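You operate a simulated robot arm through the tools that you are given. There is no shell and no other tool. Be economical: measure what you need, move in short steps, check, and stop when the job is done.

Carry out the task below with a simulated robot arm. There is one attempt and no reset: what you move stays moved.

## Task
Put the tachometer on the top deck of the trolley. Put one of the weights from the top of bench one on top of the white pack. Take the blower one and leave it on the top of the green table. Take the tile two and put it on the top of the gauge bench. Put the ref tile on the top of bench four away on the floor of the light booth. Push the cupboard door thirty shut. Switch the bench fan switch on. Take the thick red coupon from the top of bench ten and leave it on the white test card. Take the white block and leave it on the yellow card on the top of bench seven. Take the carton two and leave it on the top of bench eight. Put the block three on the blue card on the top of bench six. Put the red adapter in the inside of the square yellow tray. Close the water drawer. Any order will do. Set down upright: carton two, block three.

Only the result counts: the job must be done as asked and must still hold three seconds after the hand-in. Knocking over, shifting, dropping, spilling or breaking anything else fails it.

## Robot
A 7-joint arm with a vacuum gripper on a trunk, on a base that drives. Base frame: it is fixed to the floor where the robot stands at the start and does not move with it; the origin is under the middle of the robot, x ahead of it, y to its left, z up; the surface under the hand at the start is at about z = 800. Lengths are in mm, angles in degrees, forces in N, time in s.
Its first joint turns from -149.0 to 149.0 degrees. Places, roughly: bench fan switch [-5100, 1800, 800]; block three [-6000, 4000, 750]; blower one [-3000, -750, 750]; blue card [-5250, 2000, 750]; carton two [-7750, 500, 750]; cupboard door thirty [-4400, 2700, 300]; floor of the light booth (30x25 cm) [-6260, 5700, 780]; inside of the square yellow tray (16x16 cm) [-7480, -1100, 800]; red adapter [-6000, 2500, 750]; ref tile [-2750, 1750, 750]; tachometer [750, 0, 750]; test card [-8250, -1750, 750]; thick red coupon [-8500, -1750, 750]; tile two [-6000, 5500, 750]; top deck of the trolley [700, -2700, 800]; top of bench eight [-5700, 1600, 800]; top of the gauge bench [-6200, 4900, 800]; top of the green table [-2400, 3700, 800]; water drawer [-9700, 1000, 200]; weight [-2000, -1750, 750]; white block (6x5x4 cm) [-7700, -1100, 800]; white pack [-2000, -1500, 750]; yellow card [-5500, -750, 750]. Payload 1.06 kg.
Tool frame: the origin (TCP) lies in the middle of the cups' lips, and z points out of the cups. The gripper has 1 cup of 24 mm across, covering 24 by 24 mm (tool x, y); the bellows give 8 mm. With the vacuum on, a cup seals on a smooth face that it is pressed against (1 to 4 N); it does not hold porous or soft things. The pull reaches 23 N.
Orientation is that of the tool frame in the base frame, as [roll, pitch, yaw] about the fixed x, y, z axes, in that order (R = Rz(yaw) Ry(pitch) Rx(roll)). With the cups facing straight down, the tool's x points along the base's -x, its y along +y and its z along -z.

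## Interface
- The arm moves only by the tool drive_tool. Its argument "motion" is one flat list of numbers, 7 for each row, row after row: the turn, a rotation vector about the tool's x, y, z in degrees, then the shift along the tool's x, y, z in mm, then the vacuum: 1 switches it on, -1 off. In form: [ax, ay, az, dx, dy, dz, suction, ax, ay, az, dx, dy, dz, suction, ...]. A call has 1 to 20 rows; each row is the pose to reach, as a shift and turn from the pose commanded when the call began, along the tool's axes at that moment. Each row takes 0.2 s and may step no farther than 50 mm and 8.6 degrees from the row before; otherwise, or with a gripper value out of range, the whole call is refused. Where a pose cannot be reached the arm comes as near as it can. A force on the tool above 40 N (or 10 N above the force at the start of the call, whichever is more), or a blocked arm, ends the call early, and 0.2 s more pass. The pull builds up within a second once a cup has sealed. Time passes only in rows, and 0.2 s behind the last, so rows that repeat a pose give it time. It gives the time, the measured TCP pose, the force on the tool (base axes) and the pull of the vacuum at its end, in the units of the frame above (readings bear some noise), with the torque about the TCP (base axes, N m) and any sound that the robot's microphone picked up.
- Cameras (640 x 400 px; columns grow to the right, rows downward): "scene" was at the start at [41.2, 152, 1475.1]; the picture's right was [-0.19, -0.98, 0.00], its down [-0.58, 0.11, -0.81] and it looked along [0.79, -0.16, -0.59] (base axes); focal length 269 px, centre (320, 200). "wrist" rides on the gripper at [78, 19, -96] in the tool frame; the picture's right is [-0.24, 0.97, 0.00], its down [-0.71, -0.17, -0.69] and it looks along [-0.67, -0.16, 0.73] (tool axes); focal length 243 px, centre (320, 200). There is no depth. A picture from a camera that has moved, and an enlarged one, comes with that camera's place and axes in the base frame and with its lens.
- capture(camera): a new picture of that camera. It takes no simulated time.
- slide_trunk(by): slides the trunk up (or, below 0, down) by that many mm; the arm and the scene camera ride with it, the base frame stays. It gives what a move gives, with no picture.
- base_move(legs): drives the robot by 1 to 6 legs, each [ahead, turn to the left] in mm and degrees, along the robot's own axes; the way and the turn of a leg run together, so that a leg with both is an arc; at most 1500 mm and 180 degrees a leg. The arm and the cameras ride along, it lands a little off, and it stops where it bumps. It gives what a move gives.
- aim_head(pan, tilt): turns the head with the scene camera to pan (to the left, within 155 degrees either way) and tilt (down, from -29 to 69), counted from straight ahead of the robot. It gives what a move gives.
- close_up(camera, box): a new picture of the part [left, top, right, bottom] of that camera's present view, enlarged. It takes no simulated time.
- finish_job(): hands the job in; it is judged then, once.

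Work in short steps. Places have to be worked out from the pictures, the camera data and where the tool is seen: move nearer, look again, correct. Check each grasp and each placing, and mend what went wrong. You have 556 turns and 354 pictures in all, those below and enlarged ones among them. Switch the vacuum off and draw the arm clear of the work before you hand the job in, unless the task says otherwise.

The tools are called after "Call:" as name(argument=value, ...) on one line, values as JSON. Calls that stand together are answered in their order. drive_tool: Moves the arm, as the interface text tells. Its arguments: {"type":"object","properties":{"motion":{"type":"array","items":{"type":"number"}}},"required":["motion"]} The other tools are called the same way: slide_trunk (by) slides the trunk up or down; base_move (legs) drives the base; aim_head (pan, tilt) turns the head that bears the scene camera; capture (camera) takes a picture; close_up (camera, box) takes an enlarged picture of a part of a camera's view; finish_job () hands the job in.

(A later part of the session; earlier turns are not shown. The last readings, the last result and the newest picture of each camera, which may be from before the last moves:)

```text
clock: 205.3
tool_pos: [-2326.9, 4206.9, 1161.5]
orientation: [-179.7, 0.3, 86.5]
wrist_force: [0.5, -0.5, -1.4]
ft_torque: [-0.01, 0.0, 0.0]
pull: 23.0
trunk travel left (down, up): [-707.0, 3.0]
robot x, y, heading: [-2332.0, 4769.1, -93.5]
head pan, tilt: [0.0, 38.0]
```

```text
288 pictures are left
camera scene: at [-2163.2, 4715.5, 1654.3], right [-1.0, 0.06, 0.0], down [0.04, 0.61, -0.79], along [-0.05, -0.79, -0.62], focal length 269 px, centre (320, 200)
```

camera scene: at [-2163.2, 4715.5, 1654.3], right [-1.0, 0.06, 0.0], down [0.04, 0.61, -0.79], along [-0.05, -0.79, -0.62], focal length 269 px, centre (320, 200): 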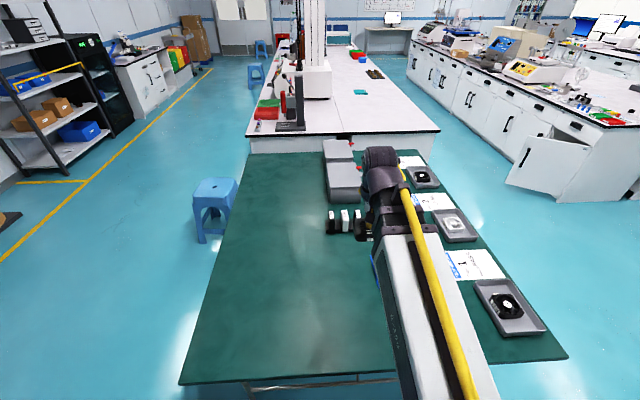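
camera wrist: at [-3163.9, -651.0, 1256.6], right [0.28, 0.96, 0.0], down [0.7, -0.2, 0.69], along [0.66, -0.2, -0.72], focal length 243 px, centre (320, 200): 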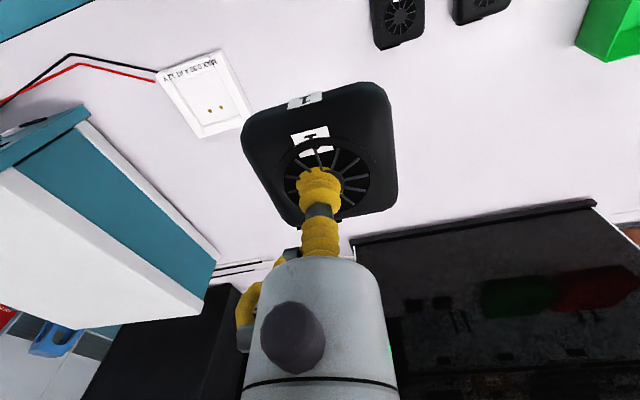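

Large free area at the east half of the table. I move over (-2155, 4145) and descend.

Call:
drive_tool(motion=[0, 0, 0, -12, 45, 0, 1, 0, 0, 0, -25, 90, 0, 1, 0, 0, 0, -38, 135, 0, 1, 0, 0, 0, -50, 173, 0, 1, 0, 0, 0, -50, 173, 50, 1, 0, 0, 0, -50, 173, 100, 1, 0, 0, 0, -50, 173, 150, 1, 0, 0, 0, -50, 173, 200, 1, 0, 0, 0, -50, 173, 250, 1, 0, 0, 0, -50, 173, 285, 1])

Call:
capture(camera="wrist")

```text
clock: 207.5
tool_pos: [-2156.4, 4143.4, 875.6]
orientation: [-179.7, 0.3, 86.5]
wrist_force: [0.4, 0.2, -0.4]
ft_torque: [0.03, 0.04, -0.02]
pull: 23.1
trunk travel left (down, up): [-707.0, 3.0]
robot x, y, heading: [-2332.0, 4765.1, -93.6]
head pan, tilt: [0.0, 38.0]
```

```text
287 pictures are left
camera wrist: at [-2131.9, 4220.6, 969.6], right [0.96, -0.29, 0.0], down [-0.21, -0.69, 0.69], along [-0.2, -0.66, -0.72], focal length 243 px, centre (320, 200)
```

wrist: 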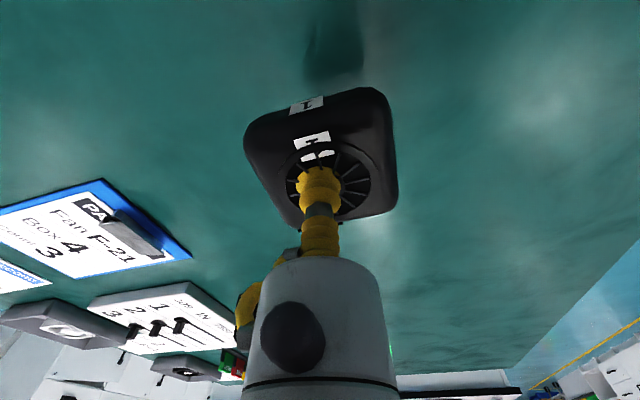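

Clear below. I lower gently.

Call:
drive_tool(motion=[0, 0, 0, 0, 0, 20, 1, 0, 0, 0, 0, 0, 32, 1, 0, 0, 0, 0, 0, 38, 1, 0, 0, 0, 0, 0, 42, 1, 0, 0, 0, 0, 0, 45, 1])

```text
clock: 208.7
tool_pos: [-2157.8, 4143.8, 830.6]
orientation: [-179.7, 0.3, 86.6]
wrist_force: [0.3, 0.8, -0.6]
ft_torque: [0.0, -0.03, 0.04]
pull: 22.8
trunk travel left (down, up): [-707.0, 3.0]
robot x, y, heading: [-2329.6, 4767.5, -93.6]
head pan, tilt: [0.0, 38.0]
```

Call:
drive_tool(motion=[0, 0, 0, 0, 0, 3, 1, 0, 0, 0, 0, 0, 6, 1, 0, 0, 0, 0, 0, 8, 1, 0, 0, 0, 0, 0, 8, 1])

```text
clock: 209.7
tool_pos: [-2158.2, 4143.6, 822.6]
orientation: [-179.6, 0.3, 86.5]
wrist_force: [-0.7, 0.2, -0.7]
ft_torque: [0.06, 0.02, -0.02]
pull: 22.8
trunk travel left (down, up): [-707.0, 3.0]
robot x, y, heading: [-2331.9, 4764.4, -93.6]
head pan, tilt: [0.0, 38.0]
```

Still no contact; I go on in small steps.

Call:
drive_tool(motion=[0, 0, 0, 0, 0, 4, 1, 0, 0, 0, 0, 0, 8, 1, 0, 0, 0, 0, 0, 12, 1, 0, 0, 0, 0, 0, 12, 1])

```text
clock: 210.7
tool_pos: [-2158.6, 4144.7, 810.1]
orientation: [-179.7, 0.2, 86.5]
wrist_force: [-0.6, 0.3, -0.3]
ft_torque: [-0.03, 0.02, -0.03]
pull: 23.8
trunk travel left (down, up): [-707.0, 3.0]
robot x, y, heading: [-2331.0, 4763.3, -93.6]
head pan, tilt: [0.0, 38.0]
```

Call:
capture(camera="wrist")

Call:
drive_tool(motion=[0, 0, 0, 0, 0, 4, 1, 0, 0, 0, 0, 0, 8, 1, 0, 0, 0, 0, 0, 12, 1, 0, 0, 0, 0, 0, 12, 1])

```text
286 pictures are left
camera wrist: at [-2134.6, 4220.9, 905.0], right [0.96, -0.29, 0.0], down [-0.21, -0.69, 0.69], along [-0.2, -0.66, -0.72], focal length 243 px, centre (320, 200)
```

wrist: 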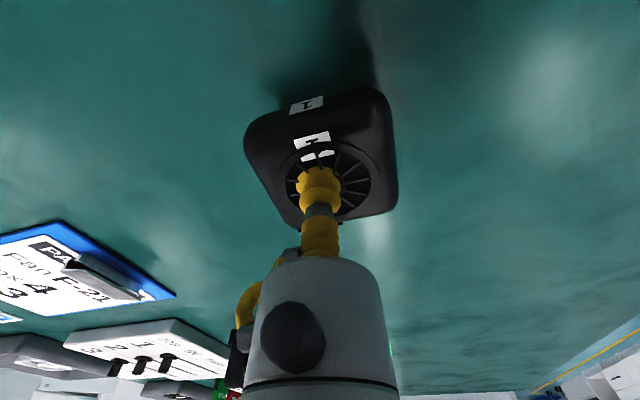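

```text
clock: 211.7
tool_pos: [-2159.7, 4143.1, 799.2]
orientation: [-179.7, 0.3, 86.4]
wrist_force: [0.0, 0.0, -1.1]
ft_torque: [-0.03, -0.01, 0.01]
pull: 22.9
trunk travel left (down, up): [-707.0, 3.0]
robot x, y, heading: [-2331.5, 4767.8, -93.4]
head pan, tilt: [0.0, 38.0]
```

The table is lower than expected; I continue.

Call:
drive_tool(motion=[0, 0, 0, 0, 0, 4, 1, 0, 0, 0, 0, 0, 8, 1, 0, 0, 0, 0, 0, 12, 1, 0, 0, 0, 0, 0, 12, 1])

Call:
capture(camera="wrist")

```text
clock: 212.7
tool_pos: [-2158.2, 4144.8, 787.3]
orientation: [-179.8, 0.3, 86.5]
wrist_force: [0.1, -0.3, -0.7]
ft_torque: [0.01, 0.0, -0.02]
pull: 23.0
trunk travel left (down, up): [-707.0, 3.0]
robot x, y, heading: [-2330.8, 4768.6, -93.7]
head pan, tilt: [0.0, 38.0]
```

```text
285 pictures are left
camera wrist: at [-2134.4, 4220.3, 881.9], right [0.96, -0.29, 0.0], down [-0.21, -0.69, 0.69], along [-0.2, -0.66, -0.72], focal length 243 px, centre (320, 200)
```

wrist: 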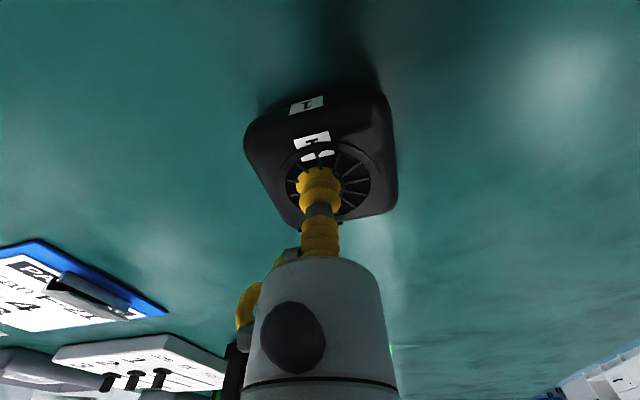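

Getting close by the shadow. I continue slowly.

Call:
drive_tool(motion=[0, 0, 0, 0, 0, 4, 1, 0, 0, 0, 0, 0, 8, 1, 0, 0, 0, 0, 0, 11, 1, 0, 0, 0, 0, 0, 11, 1])

```text
clock: 213.7
tool_pos: [-2158.0, 4143.4, 777.7]
orientation: [-179.8, 0.4, 86.5]
wrist_force: [-0.1, -6.7, 16.9]
ft_torque: [0.08, -0.07, 0.01]
pull: 22.7
trunk travel left (down, up): [-707.0, 3.0]
robot x, y, heading: [-2333.1, 4766.3, -93.4]
head pan, tilt: [0.0, 38.0]
```

Contact. Release and rise.

Call:
drive_tool(motion=[0, 0, 0, 0, 0, -4, 1, 0, 0, 0, 0, 0, -4, -1, 0, 0, 0, 0, 0, -4, -1, 0, 0, 0, 0, 0, -4, -1, 0, 0, 0, 0, 0, -8, -1, 0, 0, 0, 0, 0, -30, -1, 0, 0, 0, 0, 0, -80, -1, 0, 0, 0, 0, 0, -130, -1, 0, 0, 0, 0, 0, -180, -1, 0, 0, 0, 0, 0, -230, -1, 0, 0, 0, 0, 0, -280, -1, 0, 0, 0, 0, 0, -330, -1, 0, 0, 0, 0, 0, -380, -1, 0, 0, 0, 50, 0, -380, -1])

Call:
capture(camera="wrist")

```text
clock: 216.7
tool_pos: [-2153.1, 4197.1, 1154.6]
orientation: [-179.7, 0.3, 86.5]
wrist_force: [0.0, -0.1, -1.1]
ft_torque: [-0.01, -0.03, 0.02]
pull: 0.0
trunk travel left (down, up): [-707.0, 3.0]
robot x, y, heading: [-2331.7, 4767.7, -93.2]
head pan, tilt: [0.0, 38.0]
```

```text
284 pictures are left
camera wrist: at [-2129.1, 4275.0, 1249.9], right [0.96, -0.29, 0.0], down [-0.21, -0.69, 0.69], along [-0.2, -0.66, -0.72], focal length 243 px, centre (320, 200)
```

wrist: 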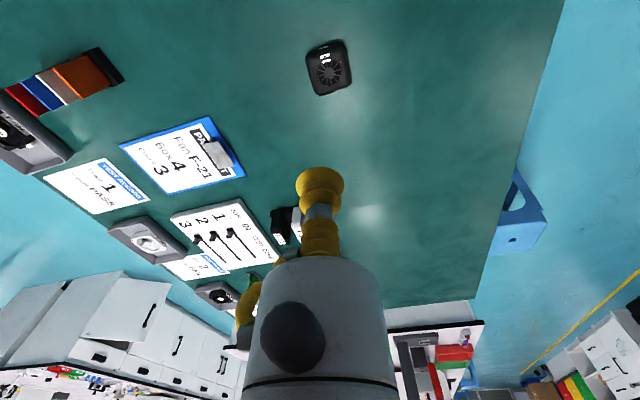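

The blower is on the green table. Next the ref tile (teal, about (-2750, 1870)) on bench four: back to the aisle and south to y≈1800, facing +x.

Call:
base_move(legs=[[0, -86.6], [1470, 0], [0, 90], [1500, 0], [1400, 0], [0, 90]])

Call:
aim_head(pan=5, tilt=35)

Call:
capture(camera="scene")

```text
clock: 249.2
tool_pos: [-3237.0, 2085.3, 1154.6]
orientation: [-179.8, 0.2, -176.4]
wrist_force: [0.3, -0.8, 0.5]
ft_torque: [-0.01, 0.0, -0.03]
pull: 0.0
trunk travel left (down, up): [-707.0, 3.0]
robot x, y, heading: [-3781.9, 1835.1, 3.6]
head pan, tilt: [0.0, 38.0]
```

```text
clock: 249.8
tool_pos: [-3236.6, 2084.6, 1153.5]
orientation: [-179.6, 0.3, -176.3]
wrist_force: [0.7, -0.7, 1.6]
ft_torque: [-0.01, 0.01, 0.02]
pull: 0.0
trunk travel left (down, up): [-707.0, 3.0]
robot x, y, heading: [-3785.2, 1835.9, 3.7]
head pan, tilt: [5.0, 35.0]
```

```text
283 pictures are left
camera scene: at [-3750.0, 2016.2, 1658.8], right [0.15, -0.99, 0.0], down [-0.57, -0.09, -0.82], along [0.81, 0.12, -0.57], focal length 269 px, centre (320, 200)
```

scene: 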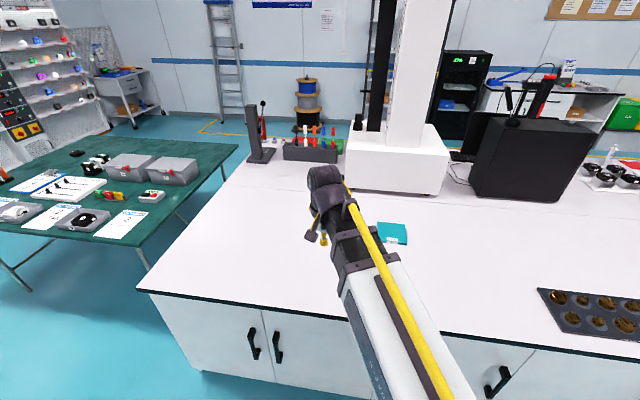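

The tile is at about (-2755, 1809). I drive 185 mm nearer and swing the tool over it.

Call:
base_move(legs=[[185, 0]])

Call:
drive_tool(motion=[0, 0, 0, -20, -45, 0, -1, 0, 0, 0, -40, -90, 0, -1, 0, 0, 0, -60, -135, 0, -1, 0, 0, 0, -90, -175, 0, -1, 0, 0, 0, -120, -215, 0, -1, 0, 0, 0, -155, -250, 0, -1, 0, 0, 0, -200, -260, 10, -1, 0, 0, 0, -240, -262, 30, -1, 0, 0, 0, -270, -262, 70, -1])

Call:
capture(camera="wrist")

```text
clock: 251.4
tool_pos: [-3051.1, 2095.9, 1153.6]
orientation: [-179.7, 0.2, -176.4]
wrist_force: [0.1, -0.2, -0.6]
ft_torque: [-0.01, 0.0, -0.01]
pull: 0.0
trunk travel left (down, up): [-707.0, 3.0]
robot x, y, heading: [-3600.8, 1847.3, 3.4]
head pan, tilt: [5.0, 35.0]
```

```text
clock: 253.4
tool_pos: [-2763.5, 1852.3, 1086.4]
orientation: [-179.7, 0.4, -176.3]
wrist_force: [0.6, -1.2, -1.0]
ft_torque: [-0.01, -0.01, 0.0]
pull: 0.1
trunk travel left (down, up): [-707.0, 3.0]
robot x, y, heading: [-3597.5, 1851.3, 3.6]
head pan, tilt: [5.0, 35.0]
```

```text
282 pictures are left
camera wrist: at [-2843.1, 1866.0, 1181.7], right [0.17, 0.98, 0.0], down [0.71, -0.12, 0.69], along [0.68, -0.12, -0.72], focal length 243 px, centre (320, 200)
```

wrist: 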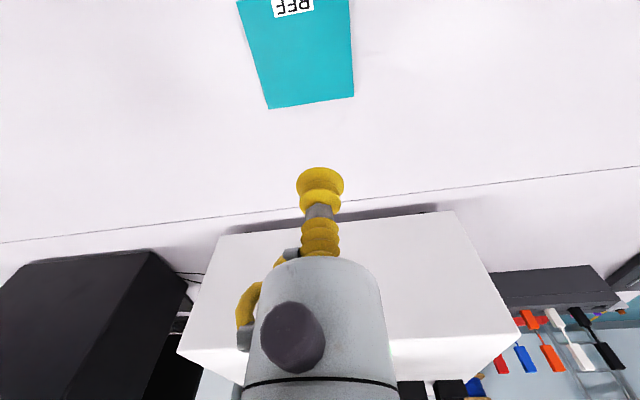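

The tile centre is near (-2767, 1825). I shift and descend.

Call:
drive_tool(motion=[0, 0, 0, 2, -14, 45, -1, 0, 0, 0, 5, -27, 90, -1, 0, 0, 0, 5, -27, 140, -1, 0, 0, 0, 5, -27, 190, -1, 0, 0, 0, 5, -27, 230, -1])

Call:
capture(camera="wrist")

```text
clock: 254.6
tool_pos: [-2766.9, 1822.7, 856.2]
orientation: [-179.6, 0.3, -176.4]
wrist_force: [-1.2, -0.1, 0.1]
ft_torque: [0.0, 0.01, 0.01]
pull: 0.0
trunk travel left (down, up): [-707.0, 3.0]
robot x, y, heading: [-3596.0, 1847.5, 3.8]
head pan, tilt: [5.0, 35.0]
```

```text
281 pictures are left
camera wrist: at [-2846.5, 1836.9, 950.0], right [0.17, 0.98, 0.0], down [0.71, -0.12, 0.69], along [0.68, -0.12, -0.72], focal length 243 px, centre (320, 200)
```

wrist: 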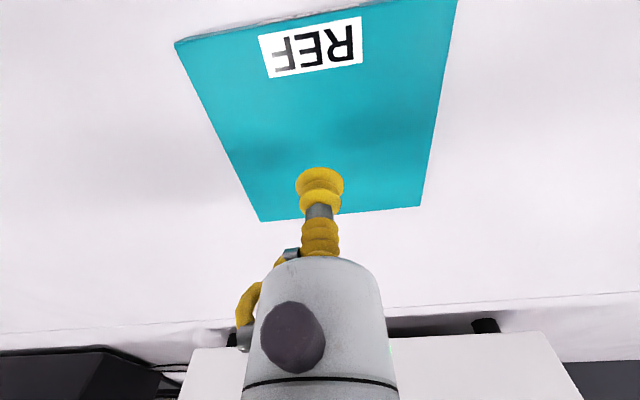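

Over the tile's centre. I press down with vacuum.

Call:
drive_tool(motion=[0, 0, 0, 0, 0, 25, 1, 0, 0, 0, 0, 0, 36, 1, 0, 0, 0, 0, 0, 42, 1, 0, 0, 0, 0, 0, 46, 1, 0, 0, 0, 0, 0, 50, 1, 0, 0, 0, 0, 0, 50, 1])

```text
clock: 256.0
tool_pos: [-2765.8, 1821.9, 808.1]
orientation: [-179.8, 0.5, -176.4]
wrist_force: [6.7, -1.9, 20.2]
ft_torque: [0.05, 0.11, 0.08]
pull: 22.6
trunk travel left (down, up): [-707.0, 3.0]
robot x, y, heading: [-3595.0, 1849.6, 3.7]
head pan, tilt: [5.0, 35.0]
```

Sealed. I lift, retract, and drive to the light booth: north up the aisle to y≈5600, then west.

Call:
drive_tool(motion=[0, 0, 0, 0, 0, -8, 1, 0, 0, 0, 0, 0, -40, 1, 0, 0, 0, 0, 0, -90, 1, 0, 0, 0, 0, 0, -140, 1, 0, 0, 0, 0, 0, -190, 1, 0, 0, 0, 0, 0, -240, 1, 0, 0, 0, 0, 0, -290, 1, 0, 0, 0, 0, 0, -340, 1, 0, 0, 0, 50, 0, -350, 1, 0, 0, 0, 100, 0, -350, 1, 0, 0, 0, 150, 0, -350, 1, 0, 0, 0, 200, 0, -350, 1, 0, 0, 0, 250, 0, -350, 1, 0, 0, 0, 270, 0, -350, 1])

Call:
base_move(legs=[[-200, 0], [0, 86.4], [1400, 0], [1400, 0], [800, 0], [0, 90]])

Call:
aim_head(pan=0, tilt=22)

Call:
capture(camera="scene")

```text
refused: row 9 steps farther than a row can; nothing moved
```

```text
clock: 282.1
tool_pos: [-4642.5, 5506.9, 807.0]
orientation: [-179.7, 0.3, 0.0]
wrist_force: [-0.3, 0.4, -0.5]
ft_torque: [0.02, -0.03, 0.03]
pull: 22.7
trunk travel left (down, up): [-707.0, 3.0]
robot x, y, heading: [-3814.2, 5428.0, -180.1]
head pan, tilt: [5.0, 35.0]
```

```text
clock: 282.8
tool_pos: [-4641.7, 5505.2, 806.9]
orientation: [-179.7, 0.3, -0.1]
wrist_force: [0.0, -0.7, 0.1]
ft_torque: [0.04, -0.02, -0.02]
pull: 23.0
trunk travel left (down, up): [-707.0, 3.0]
robot x, y, heading: [-3820.8, 5430.1, -180.0]
head pan, tilt: [0.0, 22.0]
```

```text
280 pictures are left
camera scene: at [-3863.4, 5256.4, 1679.4], right [0.0, 1.0, 0.0], down [0.38, 0.0, -0.93], along [-0.93, 0.0, -0.38], focal length 269 px, centre (320, 200)
```

scene: 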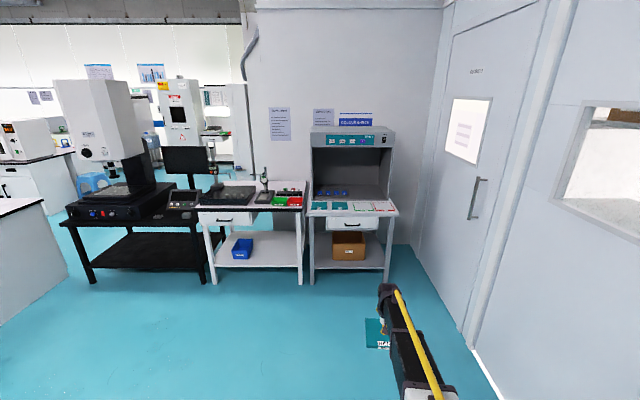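

The arm call was refused, so the tile travelled at bench height — it slid over an empty part of the bench and is still held (pull 23 N); I must be more careful with batching. Now I raise and retract the arm before going on.

Call:
drive_tool(motion=[0, 0, 0, 0, 0, -50, 1, 0, 0, 0, 0, 0, -100, 1, 0, 0, 0, 0, 0, -150, 1, 0, 0, 0, 0, 0, -200, 1, 0, 0, 0, 0, 0, -250, 1, 0, 0, 0, 45, 0, -270, 1, 0, 0, 0, 90, 0, -270, 1, 0, 0, 0, 135, 0, -270, 1, 0, 0, 0, 180, 0, -270, 1, 0, 0, 0, 225, 0, -270, 1, 0, 0, 0, 265, 0, -270, 1])

Call:
capture(camera="wrist")

Call:
close_up(camera="scene", box=[170, 100, 430, 290])

```text
clock: 285.2
tool_pos: [-4376.4, 5503.4, 1075.8]
orientation: [-179.7, 0.3, 0.1]
wrist_force: [-0.2, 0.2, -1.9]
ft_torque: [0.0, 0.01, 0.03]
pull: 22.7
trunk travel left (down, up): [-707.0, 3.0]
robot x, y, heading: [-3811.7, 5426.6, -180.0]
head pan, tilt: [0.0, 22.0]
```

```text
279 pictures are left
camera wrist: at [-4297.7, 5484.5, 1171.7], right [-0.23, -0.97, 0.0], down [-0.7, 0.17, 0.69], along [-0.67, 0.16, -0.72], focal length 243 px, centre (320, 200)
```

wrist: 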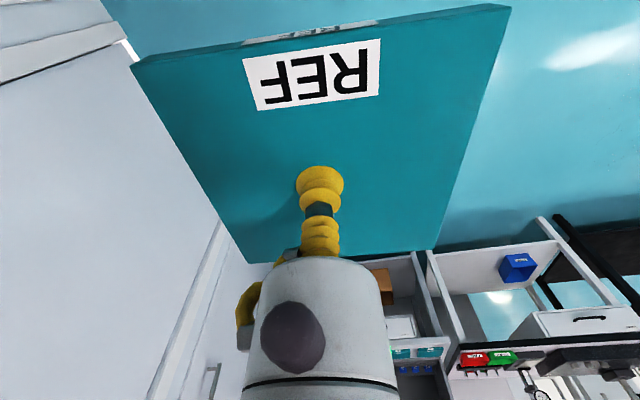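

```text
2.11 times, centred on (300, 195) of scene
camera zoom: at [-3862.9, 5256.4, 1679.5], right [0.0, 1.0, 0.0], down [0.37, 0.0, -0.93], along [-0.93, 0.0, -0.37], focal length 566 px, centre (362, 210)
```

zoom: 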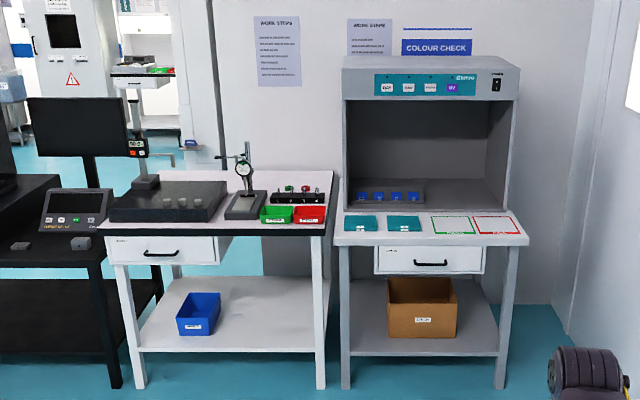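

The booth interior is open to the right of the blue blocks. I drive to about (-5250, 5670), facing it.

Call:
base_move(legs=[[0, -9.4], [1440, 0], [0, 9.4]])

Call:
aim_head(pan=-10, tilt=28)

Call:
capture(camera="scene")

```text
clock: 293.8
tool_pos: [-5809.0, 5734.6, 1077.1]
orientation: [-179.7, 0.3, 0.2]
wrist_force: [-0.3, -0.2, -3.2]
ft_torque: [0.02, -0.03, 0.0]
pull: 23.5
trunk travel left (down, up): [-707.0, 3.0]
robot x, y, heading: [-5247.2, 5659.3, -179.8]
head pan, tilt: [0.0, 22.0]
```

```text
clock: 294.5
tool_pos: [-5808.7, 5734.9, 1076.2]
orientation: [-179.7, 0.3, 0.3]
wrist_force: [-0.1, 0.8, -2.8]
ft_torque: [-0.01, -0.06, 0.02]
pull: 23.2
trunk travel left (down, up): [-707.0, 3.0]
robot x, y, heading: [-5246.3, 5660.7, -180.1]
head pan, tilt: [-10.0, 28.0]
```

```text
277 pictures are left
camera scene: at [-5291.0, 5504.6, 1669.8], right [0.17, 0.99, 0.0], down [0.46, -0.08, -0.88], along [-0.87, 0.15, -0.47], focal length 269 px, centre (320, 200)
```

scene: 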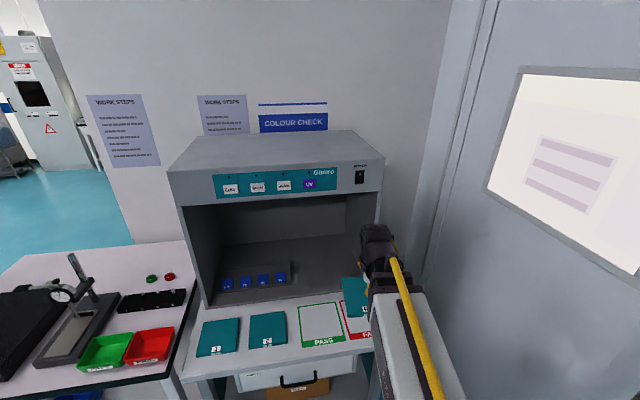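

The booth opening spans y 5200–5860, z 800–1245 at x≈-6094. I lower the trunk 150 mm so the forearm goes in flatter, and move the base 180 mm nearer.

Call:
slide_trunk(by=-150)

Call:
base_move(legs=[[180, 0]])

Call:
capture(camera="scene")

Call:
capture(camera="wrist")

```text
clock: 296.2
tool_pos: [-5809.0, 5735.5, 925.9]
orientation: [-179.6, 0.2, 0.3]
wrist_force: [-0.6, 0.3, -2.1]
ft_torque: [0.03, -0.01, -0.05]
pull: 22.3
trunk travel left (down, up): [-557.0, 153.0]
robot x, y, heading: [-5244.9, 5657.3, -179.7]
head pan, tilt: [-10.0, 28.0]
```

```text
clock: 297.8
tool_pos: [-5990.2, 5734.4, 927.4]
orientation: [-179.7, 0.2, 0.2]
wrist_force: [0.4, -0.3, -2.5]
ft_torque: [0.01, -0.03, -0.03]
pull: 23.1
trunk travel left (down, up): [-557.0, 153.0]
robot x, y, heading: [-5428.7, 5661.3, -179.9]
head pan, tilt: [-10.0, 28.0]
```

```text
276 pictures are left
camera scene: at [-5471.6, 5504.1, 1519.8], right [0.17, 0.99, 0.0], down [0.46, -0.08, -0.88], along [-0.87, 0.15, -0.47], focal length 269 px, centre (320, 200)
```

scene: 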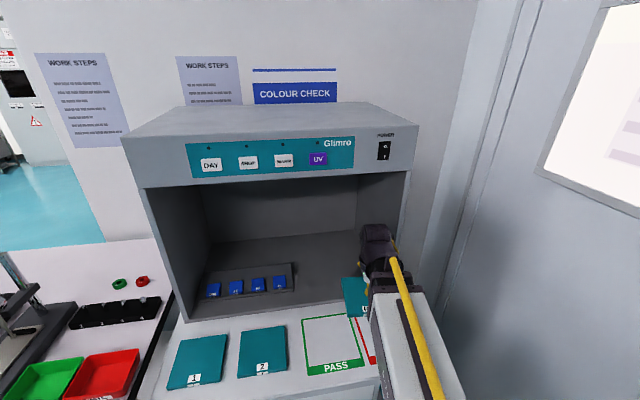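

```text
275 pictures are left
camera wrist: at [-5910.8, 5715.1, 1021.7], right [-0.23, -0.97, 0.0], down [-0.71, 0.17, 0.69], along [-0.67, 0.16, -0.72], focal length 243 px, centre (320, 200)
```

wrist: 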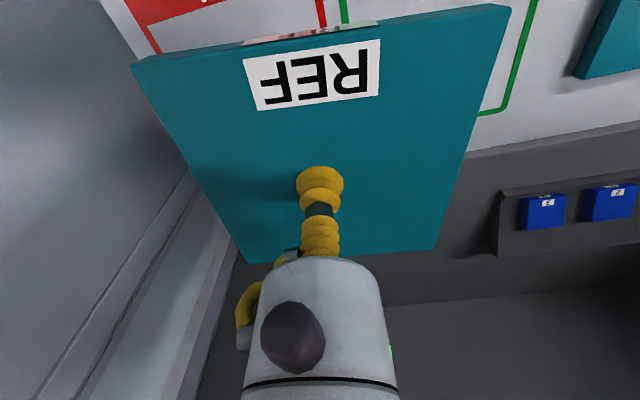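

The way in is clear. I lower to z≈880 and move in by 255 mm, shifting 40 mm towards the free middle.

Call:
drive_tool(motion=[0, 0, 0, 0, 20, 30, 1, 0, 0, 0, -20, 40, 45, 1, 0, 0, 0, -65, 40, 45, 1, 0, 0, 0, -110, 40, 45, 1, 0, 0, 0, -155, 40, 45, 1, 0, 0, 0, -200, 40, 45, 1, 0, 0, 0, -240, 40, 45, 1, 0, 0, 0, -260, 40, 45, 1])

Call:
capture(camera="scene")

Call:
capture(camera="wrist")

```text
clock: 299.6
tool_pos: [-6248.7, 5692.8, 883.5]
orientation: [-179.7, 0.1, 0.2]
wrist_force: [-0.1, 0.7, -2.9]
ft_torque: [0.02, -0.01, -0.03]
pull: 22.7
trunk travel left (down, up): [-557.0, 153.0]
robot x, y, heading: [-5426.1, 5659.2, -180.0]
head pan, tilt: [-10.0, 28.0]
```

```text
274 pictures are left
camera scene: at [-5472.0, 5504.0, 1519.8], right [0.17, 0.99, 0.0], down [0.46, -0.08, -0.88], along [-0.87, 0.15, -0.47], focal length 269 px, centre (320, 200)
```

scene: 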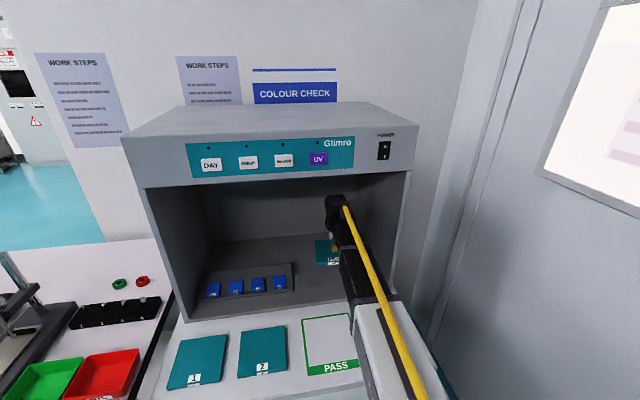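

```text
273 pictures are left
camera wrist: at [-6170.8, 5674.1, 978.0], right [-0.23, -0.97, 0.0], down [-0.71, 0.17, 0.69], along [-0.67, 0.16, -0.72], focal length 243 px, centre (320, 200)
```

wrist: 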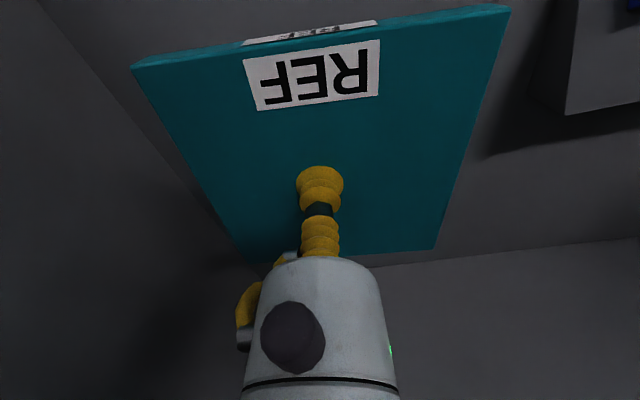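

Inside and clear. I lower towards the floor at z≈780.

Call:
drive_tool(motion=[0, 0, 0, 0, 0, 40, 1, 0, 0, 0, 0, 0, 65, 1, 0, 0, 0, 0, 0, 75, 1, 0, 0, 0, 0, 0, 82, 1, 0, 0, 0, 0, 0, 88, 1, 0, 0, 0, 0, 0, 88, 1])

```text
clock: 300.9
tool_pos: [-6250.1, 5694.2, 794.5]
orientation: [-179.7, 0.3, 0.2]
wrist_force: [0.2, -0.4, -1.7]
ft_torque: [0.04, 0.01, 0.0]
pull: 22.6
trunk travel left (down, up): [-557.0, 153.0]
robot x, y, heading: [-5427.3, 5660.7, -179.8]
head pan, tilt: [-10.0, 28.0]
```

Call:
drive_tool(motion=[0, 0, 0, 0, 0, 4, 1, 0, 0, 0, 0, 0, 8, 1, 0, 0, 0, 0, 0, 11, 1, 0, 0, 0, 0, 0, 11, 1])

```text
clock: 301.9
tool_pos: [-6250.1, 5693.7, 784.5]
orientation: [-179.7, 0.4, 0.1]
wrist_force: [-2.1, -2.5, 17.3]
ft_torque: [-0.09, -0.04, -0.13]
pull: 23.2
trunk travel left (down, up): [-557.0, 153.0]
robot x, y, heading: [-5428.9, 5660.6, -179.5]
head pan, tilt: [-10.0, 28.0]
```

Contact with the floor. Release, rise to z≈885 and draw out of the booth.

Call:
drive_tool(motion=[0, 0, 0, 0, 0, -3, 1, 0, 0, 0, 0, 0, -3, -1, 0, 0, 0, 0, 0, -3, -1, 0, 0, 0, 0, 0, -3, -1, 0, 0, 0, 0, 0, -7, -1, 0, 0, 0, 0, 0, -30, -1, 0, 0, 0, 0, 0, -70, -1, 0, 0, 0, 0, 0, -105, -1, 0, 0, 0, 50, 0, -105, -1, 0, 0, 0, 100, 0, -105, -1, 0, 0, 0, 150, 0, -105, -1, 0, 0, 0, 200, 0, -105, -1, 0, 0, 0, 250, 0, -105, -1])

Call:
capture(camera="wrist")

Call:
capture(camera="scene")

```text
clock: 304.8
tool_pos: [-5999.0, 5695.6, 885.8]
orientation: [-179.7, 0.3, 0.2]
wrist_force: [-0.3, 1.0, -0.2]
ft_torque: [0.0, -0.04, 0.0]
pull: 0.1
trunk travel left (down, up): [-557.0, 153.0]
robot x, y, heading: [-5425.8, 5657.7, -180.0]
head pan, tilt: [-10.0, 28.0]
```

```text
272 pictures are left
camera wrist: at [-5920.6, 5675.1, 981.9], right [-0.23, -0.97, 0.0], down [-0.71, 0.17, 0.69], along [-0.67, 0.16, -0.72], focal length 243 px, centre (320, 200)
```

wrist: 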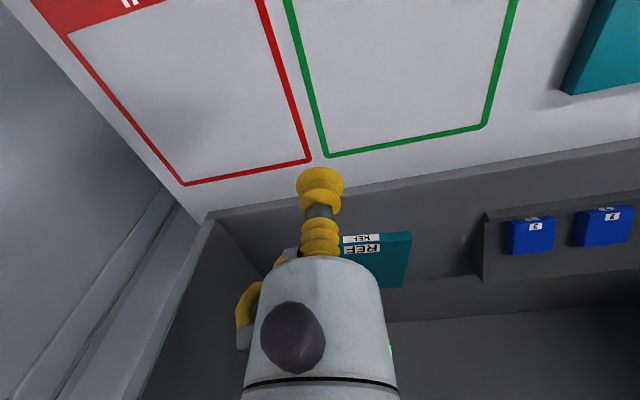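

```text
271 pictures are left
camera scene: at [-5471.6, 5504.0, 1519.8], right [0.17, 0.99, 0.0], down [0.46, -0.08, -0.88], along [-0.87, 0.15, -0.47], focal length 269 px, centre (320, 200)
```

scene: 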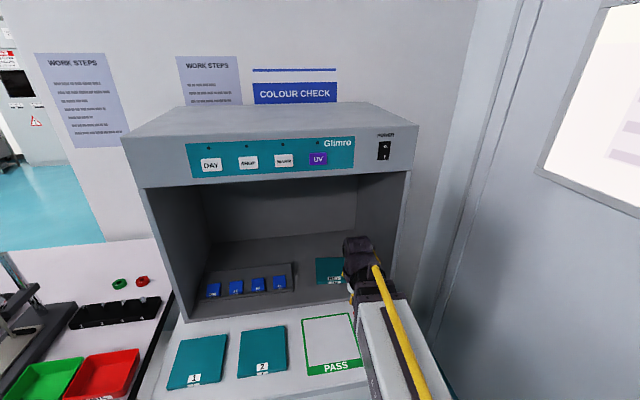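

The ref tile is on the booth floor. Tile two lies at about (-5945, 5424). I back the base 110 mm and move the tool over tile two.

Call:
base_move(legs=[[-110, 0]])

Call:
drive_tool(motion=[0, 0, 0, 0, 0, -45, -1, 0, 0, 0, -10, 45, -45, -1, 0, 0, 0, -20, 90, -45, -1, 0, 0, 0, -30, 135, -45, -1, 0, 0, 0, -40, 180, -45, -1, 0, 0, 0, -50, 225, -45, -1, 0, 0, 0, -56, 270, -45, -1])

Call:
capture(camera="wrist")

Call:
capture(camera="scene")

```text
clock: 305.9
tool_pos: [-5888.6, 5695.2, 886.1]
orientation: [-179.6, 0.3, 0.4]
wrist_force: [-0.2, 0.0, 0.4]
ft_torque: [0.03, -0.04, -0.01]
pull: 0.1
trunk travel left (down, up): [-557.0, 153.0]
robot x, y, heading: [-5318.5, 5657.5, -179.7]
head pan, tilt: [-10.0, 28.0]
```

```text
clock: 307.6
tool_pos: [-5943.2, 5424.1, 933.1]
orientation: [-179.7, 0.4, 0.3]
wrist_force: [0.2, 0.9, -0.1]
ft_torque: [0.02, 0.01, 0.01]
pull: 0.1
trunk travel left (down, up): [-557.0, 153.0]
robot x, y, heading: [-5312.8, 5661.0, -179.8]
head pan, tilt: [-10.0, 28.0]
```

```text
270 pictures are left
camera wrist: at [-5863.9, 5404.3, 1027.1], right [-0.23, -0.97, 0.0], down [-0.71, 0.17, 0.69], along [-0.67, 0.16, -0.72], focal length 243 px, centre (320, 200)
```

wrist: 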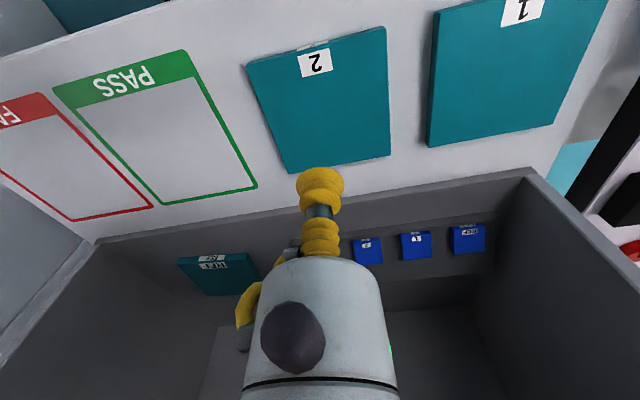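

```text
269 pictures are left
camera scene: at [-5359.8, 5504.4, 1519.8], right [0.17, 0.99, 0.0], down [0.46, -0.08, -0.88], along [-0.87, 0.15, -0.47], focal length 269 px, centre (320, 200)
```

scene: 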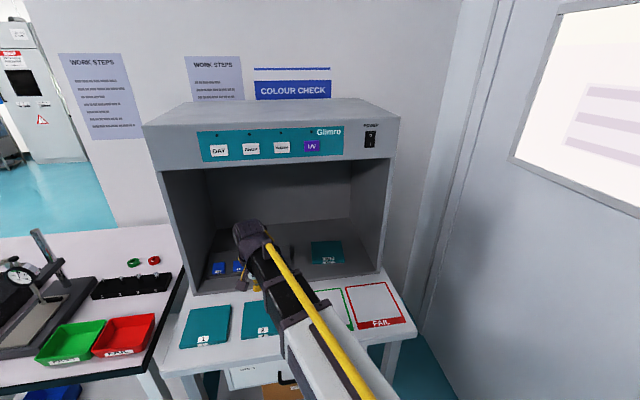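

Tile two is directly ahead, its centre about 8 mm further. I descend and press.

Call:
drive_tool(motion=[0, 0, 0, -8, 0, 40, 1, 0, 0, 0, -8, 0, 80, 1, 0, 0, 0, -8, 0, 100, 1, 0, 0, 0, -8, 0, 108, 1, 0, 0, 0, -8, 0, 114, 1, 0, 0, 0, -8, 0, 119, 1, 0, 0, 0, -8, 0, 119, 1])

```text
clock: 309.1
tool_pos: [-5951.2, 5424.1, 811.8]
orientation: [-179.7, 0.4, 0.3]
wrist_force: [-0.2, -0.7, 0.5]
ft_torque: [-0.03, 0.02, 0.01]
pull: 0.0
trunk travel left (down, up): [-557.0, 153.0]
robot x, y, heading: [-5315.9, 5660.4, -179.9]
head pan, tilt: [-10.0, 28.0]
```

Call:
drive_tool(motion=[0, 0, 0, 0, 0, 5, 1, 0, 0, 0, 0, 0, 10, 1, 0, 0, 0, 0, 0, 14, 1, 0, 0, 0, 0, 0, 18, 1, 0, 0, 0, 0, 0, 18, 1])

```text
clock: 310.4
tool_pos: [-5952.7, 5424.1, 793.9]
orientation: [-179.7, 0.4, 0.3]
wrist_force: [-0.1, -0.8, 0.3]
ft_torque: [-0.02, 0.02, -0.01]
pull: 0.0
trunk travel left (down, up): [-557.0, 153.0]
robot x, y, heading: [-5318.8, 5655.1, -179.8]
head pan, tilt: [-10.0, 28.0]
```

Still above it; I keep lowering.

Call:
drive_tool(motion=[0, 0, 0, 0, 0, 4, 1, 0, 0, 0, 0, 0, 8, 1, 0, 0, 0, 0, 0, 12, 1, 0, 0, 0, 0, 0, 12, 1])

Call:
capture(camera="wrist")

```text
clock: 311.4
tool_pos: [-5951.6, 5426.0, 781.7]
orientation: [-179.7, 0.4, 0.3]
wrist_force: [-0.1, 0.1, -0.2]
ft_torque: [0.01, -0.01, -0.03]
pull: 0.0
trunk travel left (down, up): [-557.0, 153.0]
robot x, y, heading: [-5315.4, 5662.5, -179.6]
head pan, tilt: [-10.0, 28.0]
```

```text
268 pictures are left
camera wrist: at [-5873.0, 5405.3, 877.2], right [-0.23, -0.97, 0.0], down [-0.71, 0.16, 0.69], along [-0.67, 0.16, -0.72], focal length 243 px, centre (320, 200)
```

wrist: 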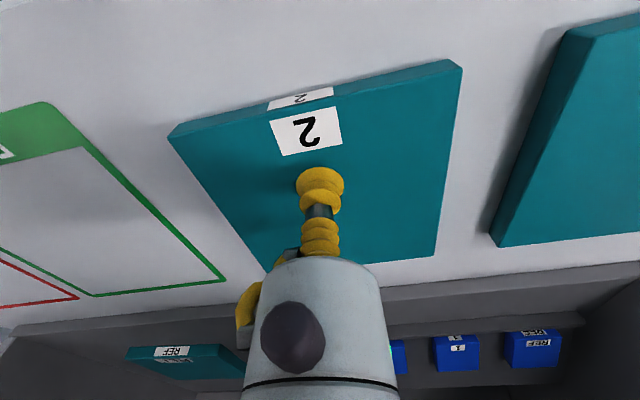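

Almost touching, near the tile centre. I press the last few mm.

Call:
drive_tool(motion=[0, 0, 0, -4, 0, 4, 1, 0, 0, 0, -4, 0, 8, 1, 0, 0, 0, -4, 0, 11, 1, 0, 0, 0, -4, 0, 11, 1, 0, 0, 0, -4, 0, 11, 1])

```text
clock: 312.6
tool_pos: [-5955.4, 5426.0, 770.7]
orientation: [-179.7, 0.3, 0.3]
wrist_force: [-6.6, 1.3, 14.8]
ft_torque: [-0.08, -0.1, -0.02]
pull: 23.6
trunk travel left (down, up): [-557.0, 153.0]
robot x, y, heading: [-5314.7, 5659.0, -179.9]
head pan, tilt: [-10.0, 28.0]
```

Sealed. I lift to z≈1000 and centre the arm.

Call:
drive_tool(motion=[0, 0, 0, 0, 0, -8, 1, 0, 0, 0, 0, 0, -40, 1, 0, 0, 0, 0, 0, -90, 1, 0, 0, 0, 0, 0, -140, 1, 0, 0, 0, 0, 0, -190, 1, 0, 0, 0, 0, 0, -240, 1, 0, 0, 0, 40, 0, -260, 1, 0, 0, 0, 60, -45, -260, 1, 0, 0, 0, 60, -90, -260, 1, 0, 0, 0, 60, -135, -260, 1, 0, 0, 0, 60, -180, -260, 1, 0, 0, 0, 60, -220, -260, 1])

Call:
aim_head(pan=40, tilt=30)

Call:
capture(camera="scene")

```text
clock: 315.1
tool_pos: [-5894.4, 5643.3, 1030.0]
orientation: [-179.8, 0.1, 0.3]
wrist_force: [0.4, -0.6, -3.3]
ft_torque: [-0.04, -0.07, 0.03]
pull: 22.8
trunk travel left (down, up): [-557.0, 153.0]
robot x, y, heading: [-5317.7, 5659.4, -179.8]
head pan, tilt: [-10.0, 28.0]
```

```text
clock: 316.3
tool_pos: [-5896.0, 5641.8, 1030.2]
orientation: [-179.8, 0.3, 0.3]
wrist_force: [-0.5, -0.4, -3.2]
ft_torque: [-0.04, -0.08, 0.01]
pull: 22.2
trunk travel left (down, up): [-557.0, 153.0]
robot x, y, heading: [-5317.2, 5660.2, -179.9]
head pan, tilt: [40.0, 30.0]
```

```text
267 pictures are left
camera scene: at [-5339.1, 5430.6, 1516.6], right [-0.65, 0.76, 0.0], down [0.38, 0.32, -0.87], along [-0.66, -0.56, -0.5], focal length 269 px, centre (320, 200)
```

scene: 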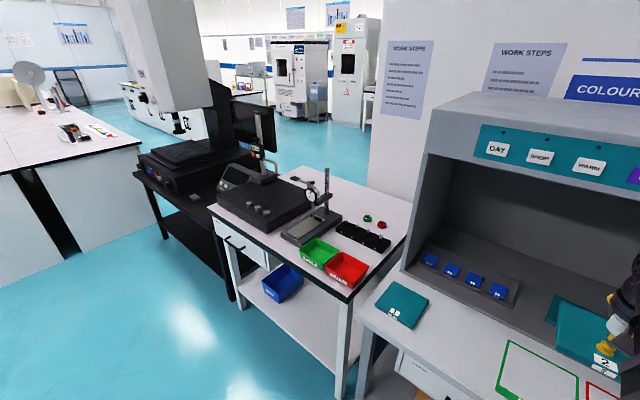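

I zoom in on the gauge bench to find a free spot for the tile.

Call:
close_up(camera="scene", box=[200, 150, 420, 310])

```text
2.50 times, centred on (310, 230) of scene
camera zoom: at [-5339.1, 5430.6, 1516.6], right [-0.65, 0.76, 0.0], down [0.38, 0.32, -0.87], along [-0.66, -0.56, -0.5], focal length 672 px, centre (345, 125)
```

zoom: 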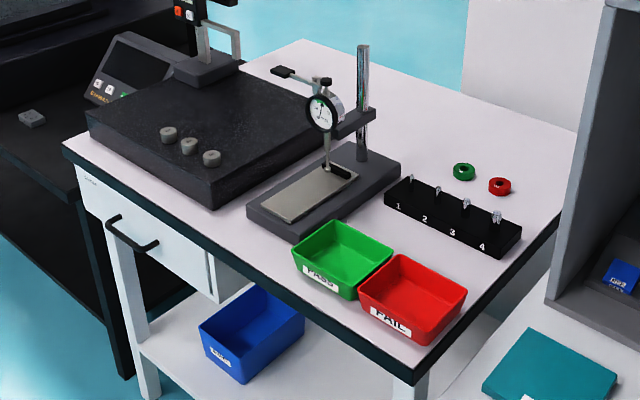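

Free area at the back right of the gauge bench, around (-6430, 4930), beside the gauge post (y≈4790, top z≈1027). I drive to (-5320, 4930) facing it.

Call:
base_move(legs=[[0, 90], [730, 0], [0, -90]])

Call:
slide_trunk(by=150)

Call:
aim_head(pan=-10, tilt=30)

Call:
capture(camera="scene")

```text
clock: 327.9
tool_pos: [-5901.3, 4918.1, 1030.3]
orientation: [-179.7, 0.2, -0.7]
wrist_force: [-0.7, -0.1, -2.3]
ft_torque: [0.02, -0.05, 0.01]
pull: 23.0
trunk travel left (down, up): [-557.0, 153.0]
robot x, y, heading: [-5324.3, 4928.2, 179.4]
head pan, tilt: [40.0, 30.0]
```

```text
clock: 329.7
tool_pos: [-5902.1, 4919.6, 1182.6]
orientation: [-179.7, 0.1, -0.7]
wrist_force: [-0.1, 0.1, -3.4]
ft_torque: [0.0, -0.06, 0.0]
pull: 23.0
trunk travel left (down, up): [-707.0, 3.0]
robot x, y, heading: [-5320.5, 4928.7, 179.4]
head pan, tilt: [40.0, 30.0]
```

```text
clock: 330.9
tool_pos: [-5902.7, 4918.4, 1181.9]
orientation: [-179.7, 0.3, -0.8]
wrist_force: [-0.8, -1.1, -2.6]
ft_torque: [0.01, -0.06, 0.0]
pull: 23.0
trunk travel left (down, up): [-707.0, 3.0]
robot x, y, heading: [-5323.2, 4926.4, 179.2]
head pan, tilt: [-10.0, 30.0]
```

```text
265 pictures are left
camera scene: at [-5367.6, 4771.8, 1666.6], right [0.19, 0.98, 0.0], down [0.49, -0.09, -0.87], along [-0.85, 0.16, -0.5], focal length 269 px, centre (320, 200)
```

scene: 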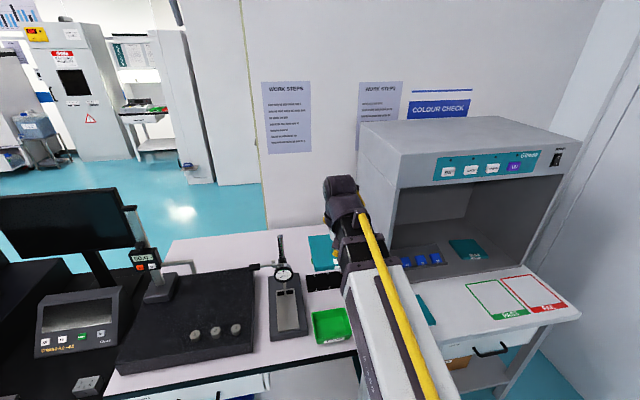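

I move 220 mm nearer and then extend high over the target.

Call:
base_move(legs=[[220, 0]])

Call:
drive_tool(motion=[0, 0, 0, -48, 0, 0, 1, 0, 0, 0, -96, 0, 0, 1, 0, 0, 0, -144, 0, 0, 1, 0, 0, 0, -192, 0, 0, 1, 0, 0, 0, -240, 0, 0, 1, 0, 0, 0, -288, 0, 0, 1, 0, 0, 0, -312, -10, 0, 1, 0, 0, 0, -312, -10, 50, 1, 0, 0, 0, -312, -10, 100, 1, 0, 0, 0, -312, -10, 150, 1])

Call:
capture(camera="wrist")

Call:
capture(camera="scene")

```text
clock: 332.6
tool_pos: [-6124.6, 4917.6, 1180.7]
orientation: [-179.8, 0.2, -0.4]
wrist_force: [-0.1, -0.6, -2.8]
ft_torque: [0.0, -0.06, 0.01]
pull: 22.8
trunk travel left (down, up): [-707.0, 3.0]
robot x, y, heading: [-5545.7, 4931.0, 179.6]
head pan, tilt: [-10.0, 30.0]
```

```text
clock: 334.8
tool_pos: [-6437.4, 4933.8, 1030.6]
orientation: [-179.7, 0.2, -0.4]
wrist_force: [0.5, -0.2, -2.9]
ft_torque: [0.02, -0.04, 0.0]
pull: 22.9
trunk travel left (down, up): [-707.0, 3.0]
robot x, y, heading: [-5542.0, 4930.8, 179.6]
head pan, tilt: [-10.0, 30.0]
```

```text
264 pictures are left
camera wrist: at [-6358.4, 4912.6, 1125.9], right [-0.24, -0.97, 0.0], down [-0.7, 0.17, 0.69], along [-0.67, 0.17, -0.73], focal length 243 px, centre (320, 200)
```

wrist: 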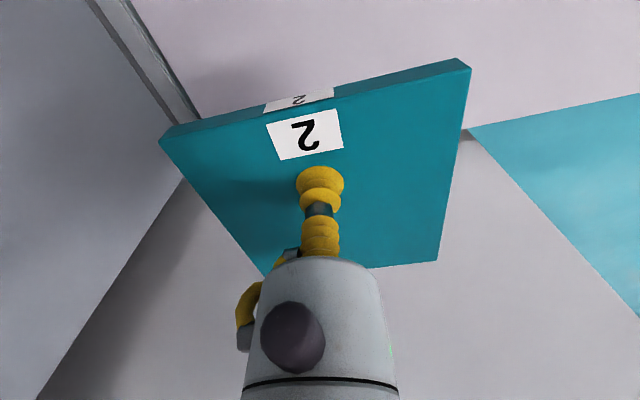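

```text
263 pictures are left
camera scene: at [-5589.1, 4774.0, 1666.7], right [0.18, 0.98, 0.0], down [0.49, -0.09, -0.87], along [-0.85, 0.16, -0.5], focal length 269 px, centre (320, 200)
```

scene: 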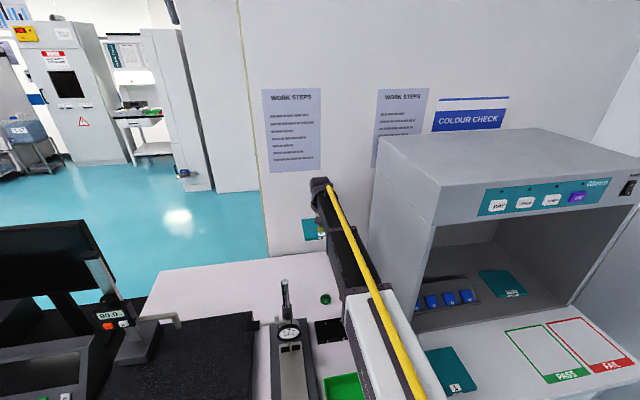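

Good: bench behind extends to x≈-6588. I lower towards it.

Call:
drive_tool(motion=[0, 0, 0, 0, 0, 50, 1, 0, 0, 0, 0, 0, 100, 1, 0, 0, 0, 0, 0, 150, 1, 0, 0, 0, 0, 0, 190, 1, 0, 0, 0, 0, 0, 205, 1, 0, 0, 0, 0, 0, 212, 1, 0, 0, 0, 0, 0, 216, 1])

Call:
capture(camera="wrist")

```text
clock: 336.4
tool_pos: [-6438.3, 4933.7, 815.9]
orientation: [-179.7, 0.3, -0.5]
wrist_force: [1.4, 0.2, -0.4]
ft_torque: [-0.05, 0.02, -0.03]
pull: 23.1
trunk travel left (down, up): [-707.0, 3.0]
robot x, y, heading: [-5543.4, 4931.4, 179.6]
head pan, tilt: [-10.0, 30.0]
```

```text
262 pictures are left
camera wrist: at [-6359.0, 4913.0, 911.0], right [-0.24, -0.97, 0.0], down [-0.7, 0.17, 0.69], along [-0.67, 0.17, -0.72], focal length 243 px, centre (320, 200)
```

wrist: 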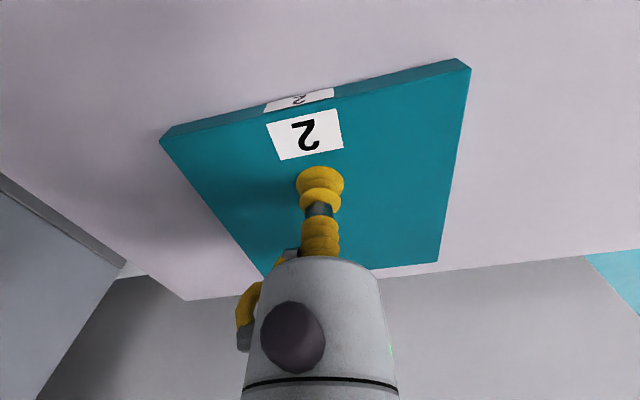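

The force suggests contact is starting. I go a little further.

Call:
drive_tool(motion=[0, 0, 0, 0, 0, 3, 1, 0, 0, 0, 0, 0, 6, 1, 0, 0, 0, 0, 0, 6, 1])

```text
clock: 337.2
tool_pos: [-6437.9, 4932.7, 812.6]
orientation: [-179.7, 0.4, -0.4]
wrist_force: [-3.6, -0.1, 17.5]
ft_torque: [-0.03, -0.03, -0.07]
pull: 22.8
trunk travel left (down, up): [-707.0, 3.0]
robot x, y, heading: [-5543.5, 4932.0, 179.8]
head pan, tilt: [-10.0, 30.0]
```

Firm contact. Release and rise.

Call:
drive_tool(motion=[0, 0, 0, 0, 0, -4, 1, 0, 0, 0, 0, 0, -4, -1, 0, 0, 0, 0, 0, -4, -1, 0, 0, 0, 0, 0, -4, -1, 0, 0, 0, 0, 0, -8, -1, 0, 0, 0, 0, 0, -30, -1, 0, 0, 0, 0, 0, -80, -1, 0, 0, 0, 0, 0, -130, -1, 0, 0, 0, 0, 0, -180, -1, 0, 0, 0, 0, 0, -230, -1, 0, 0, 0, 0, 0, -280, -1, 0, 0, 0, 0, 0, -330, -1, 0, 0, 0, 45, 0, -340, -1, 0, 0, 0, 90, 0, -340, -1, 0, 0, 0, 140, 0, -340, -1, 0, 0, 0, 190, 0, -340, -1, 0, 0, 0, 240, 0, -340, -1, 0, 0, 0, 290, 0, -340, -1, 0, 0, 0, 320, 0, -340, -1])

Call:
capture(camera="scene")

```text
clock: 341.2
tool_pos: [-6115.8, 4929.3, 1147.0]
orientation: [-179.8, 0.3, -0.2]
wrist_force: [0.0, 0.0, 0.3]
ft_torque: [-0.01, 0.0, 0.0]
pull: 0.1
trunk travel left (down, up): [-707.0, 3.0]
robot x, y, heading: [-5542.4, 4931.4, 179.8]
head pan, tilt: [-10.0, 30.0]
```

```text
261 pictures are left
camera scene: at [-5588.2, 4774.0, 1666.7], right [0.18, 0.98, 0.0], down [0.49, -0.09, -0.87], along [-0.85, 0.16, -0.5], focal length 269 px, centre (320, 200)
```

scene: 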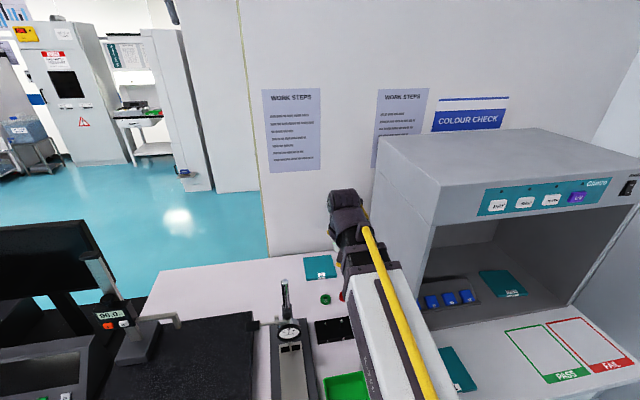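

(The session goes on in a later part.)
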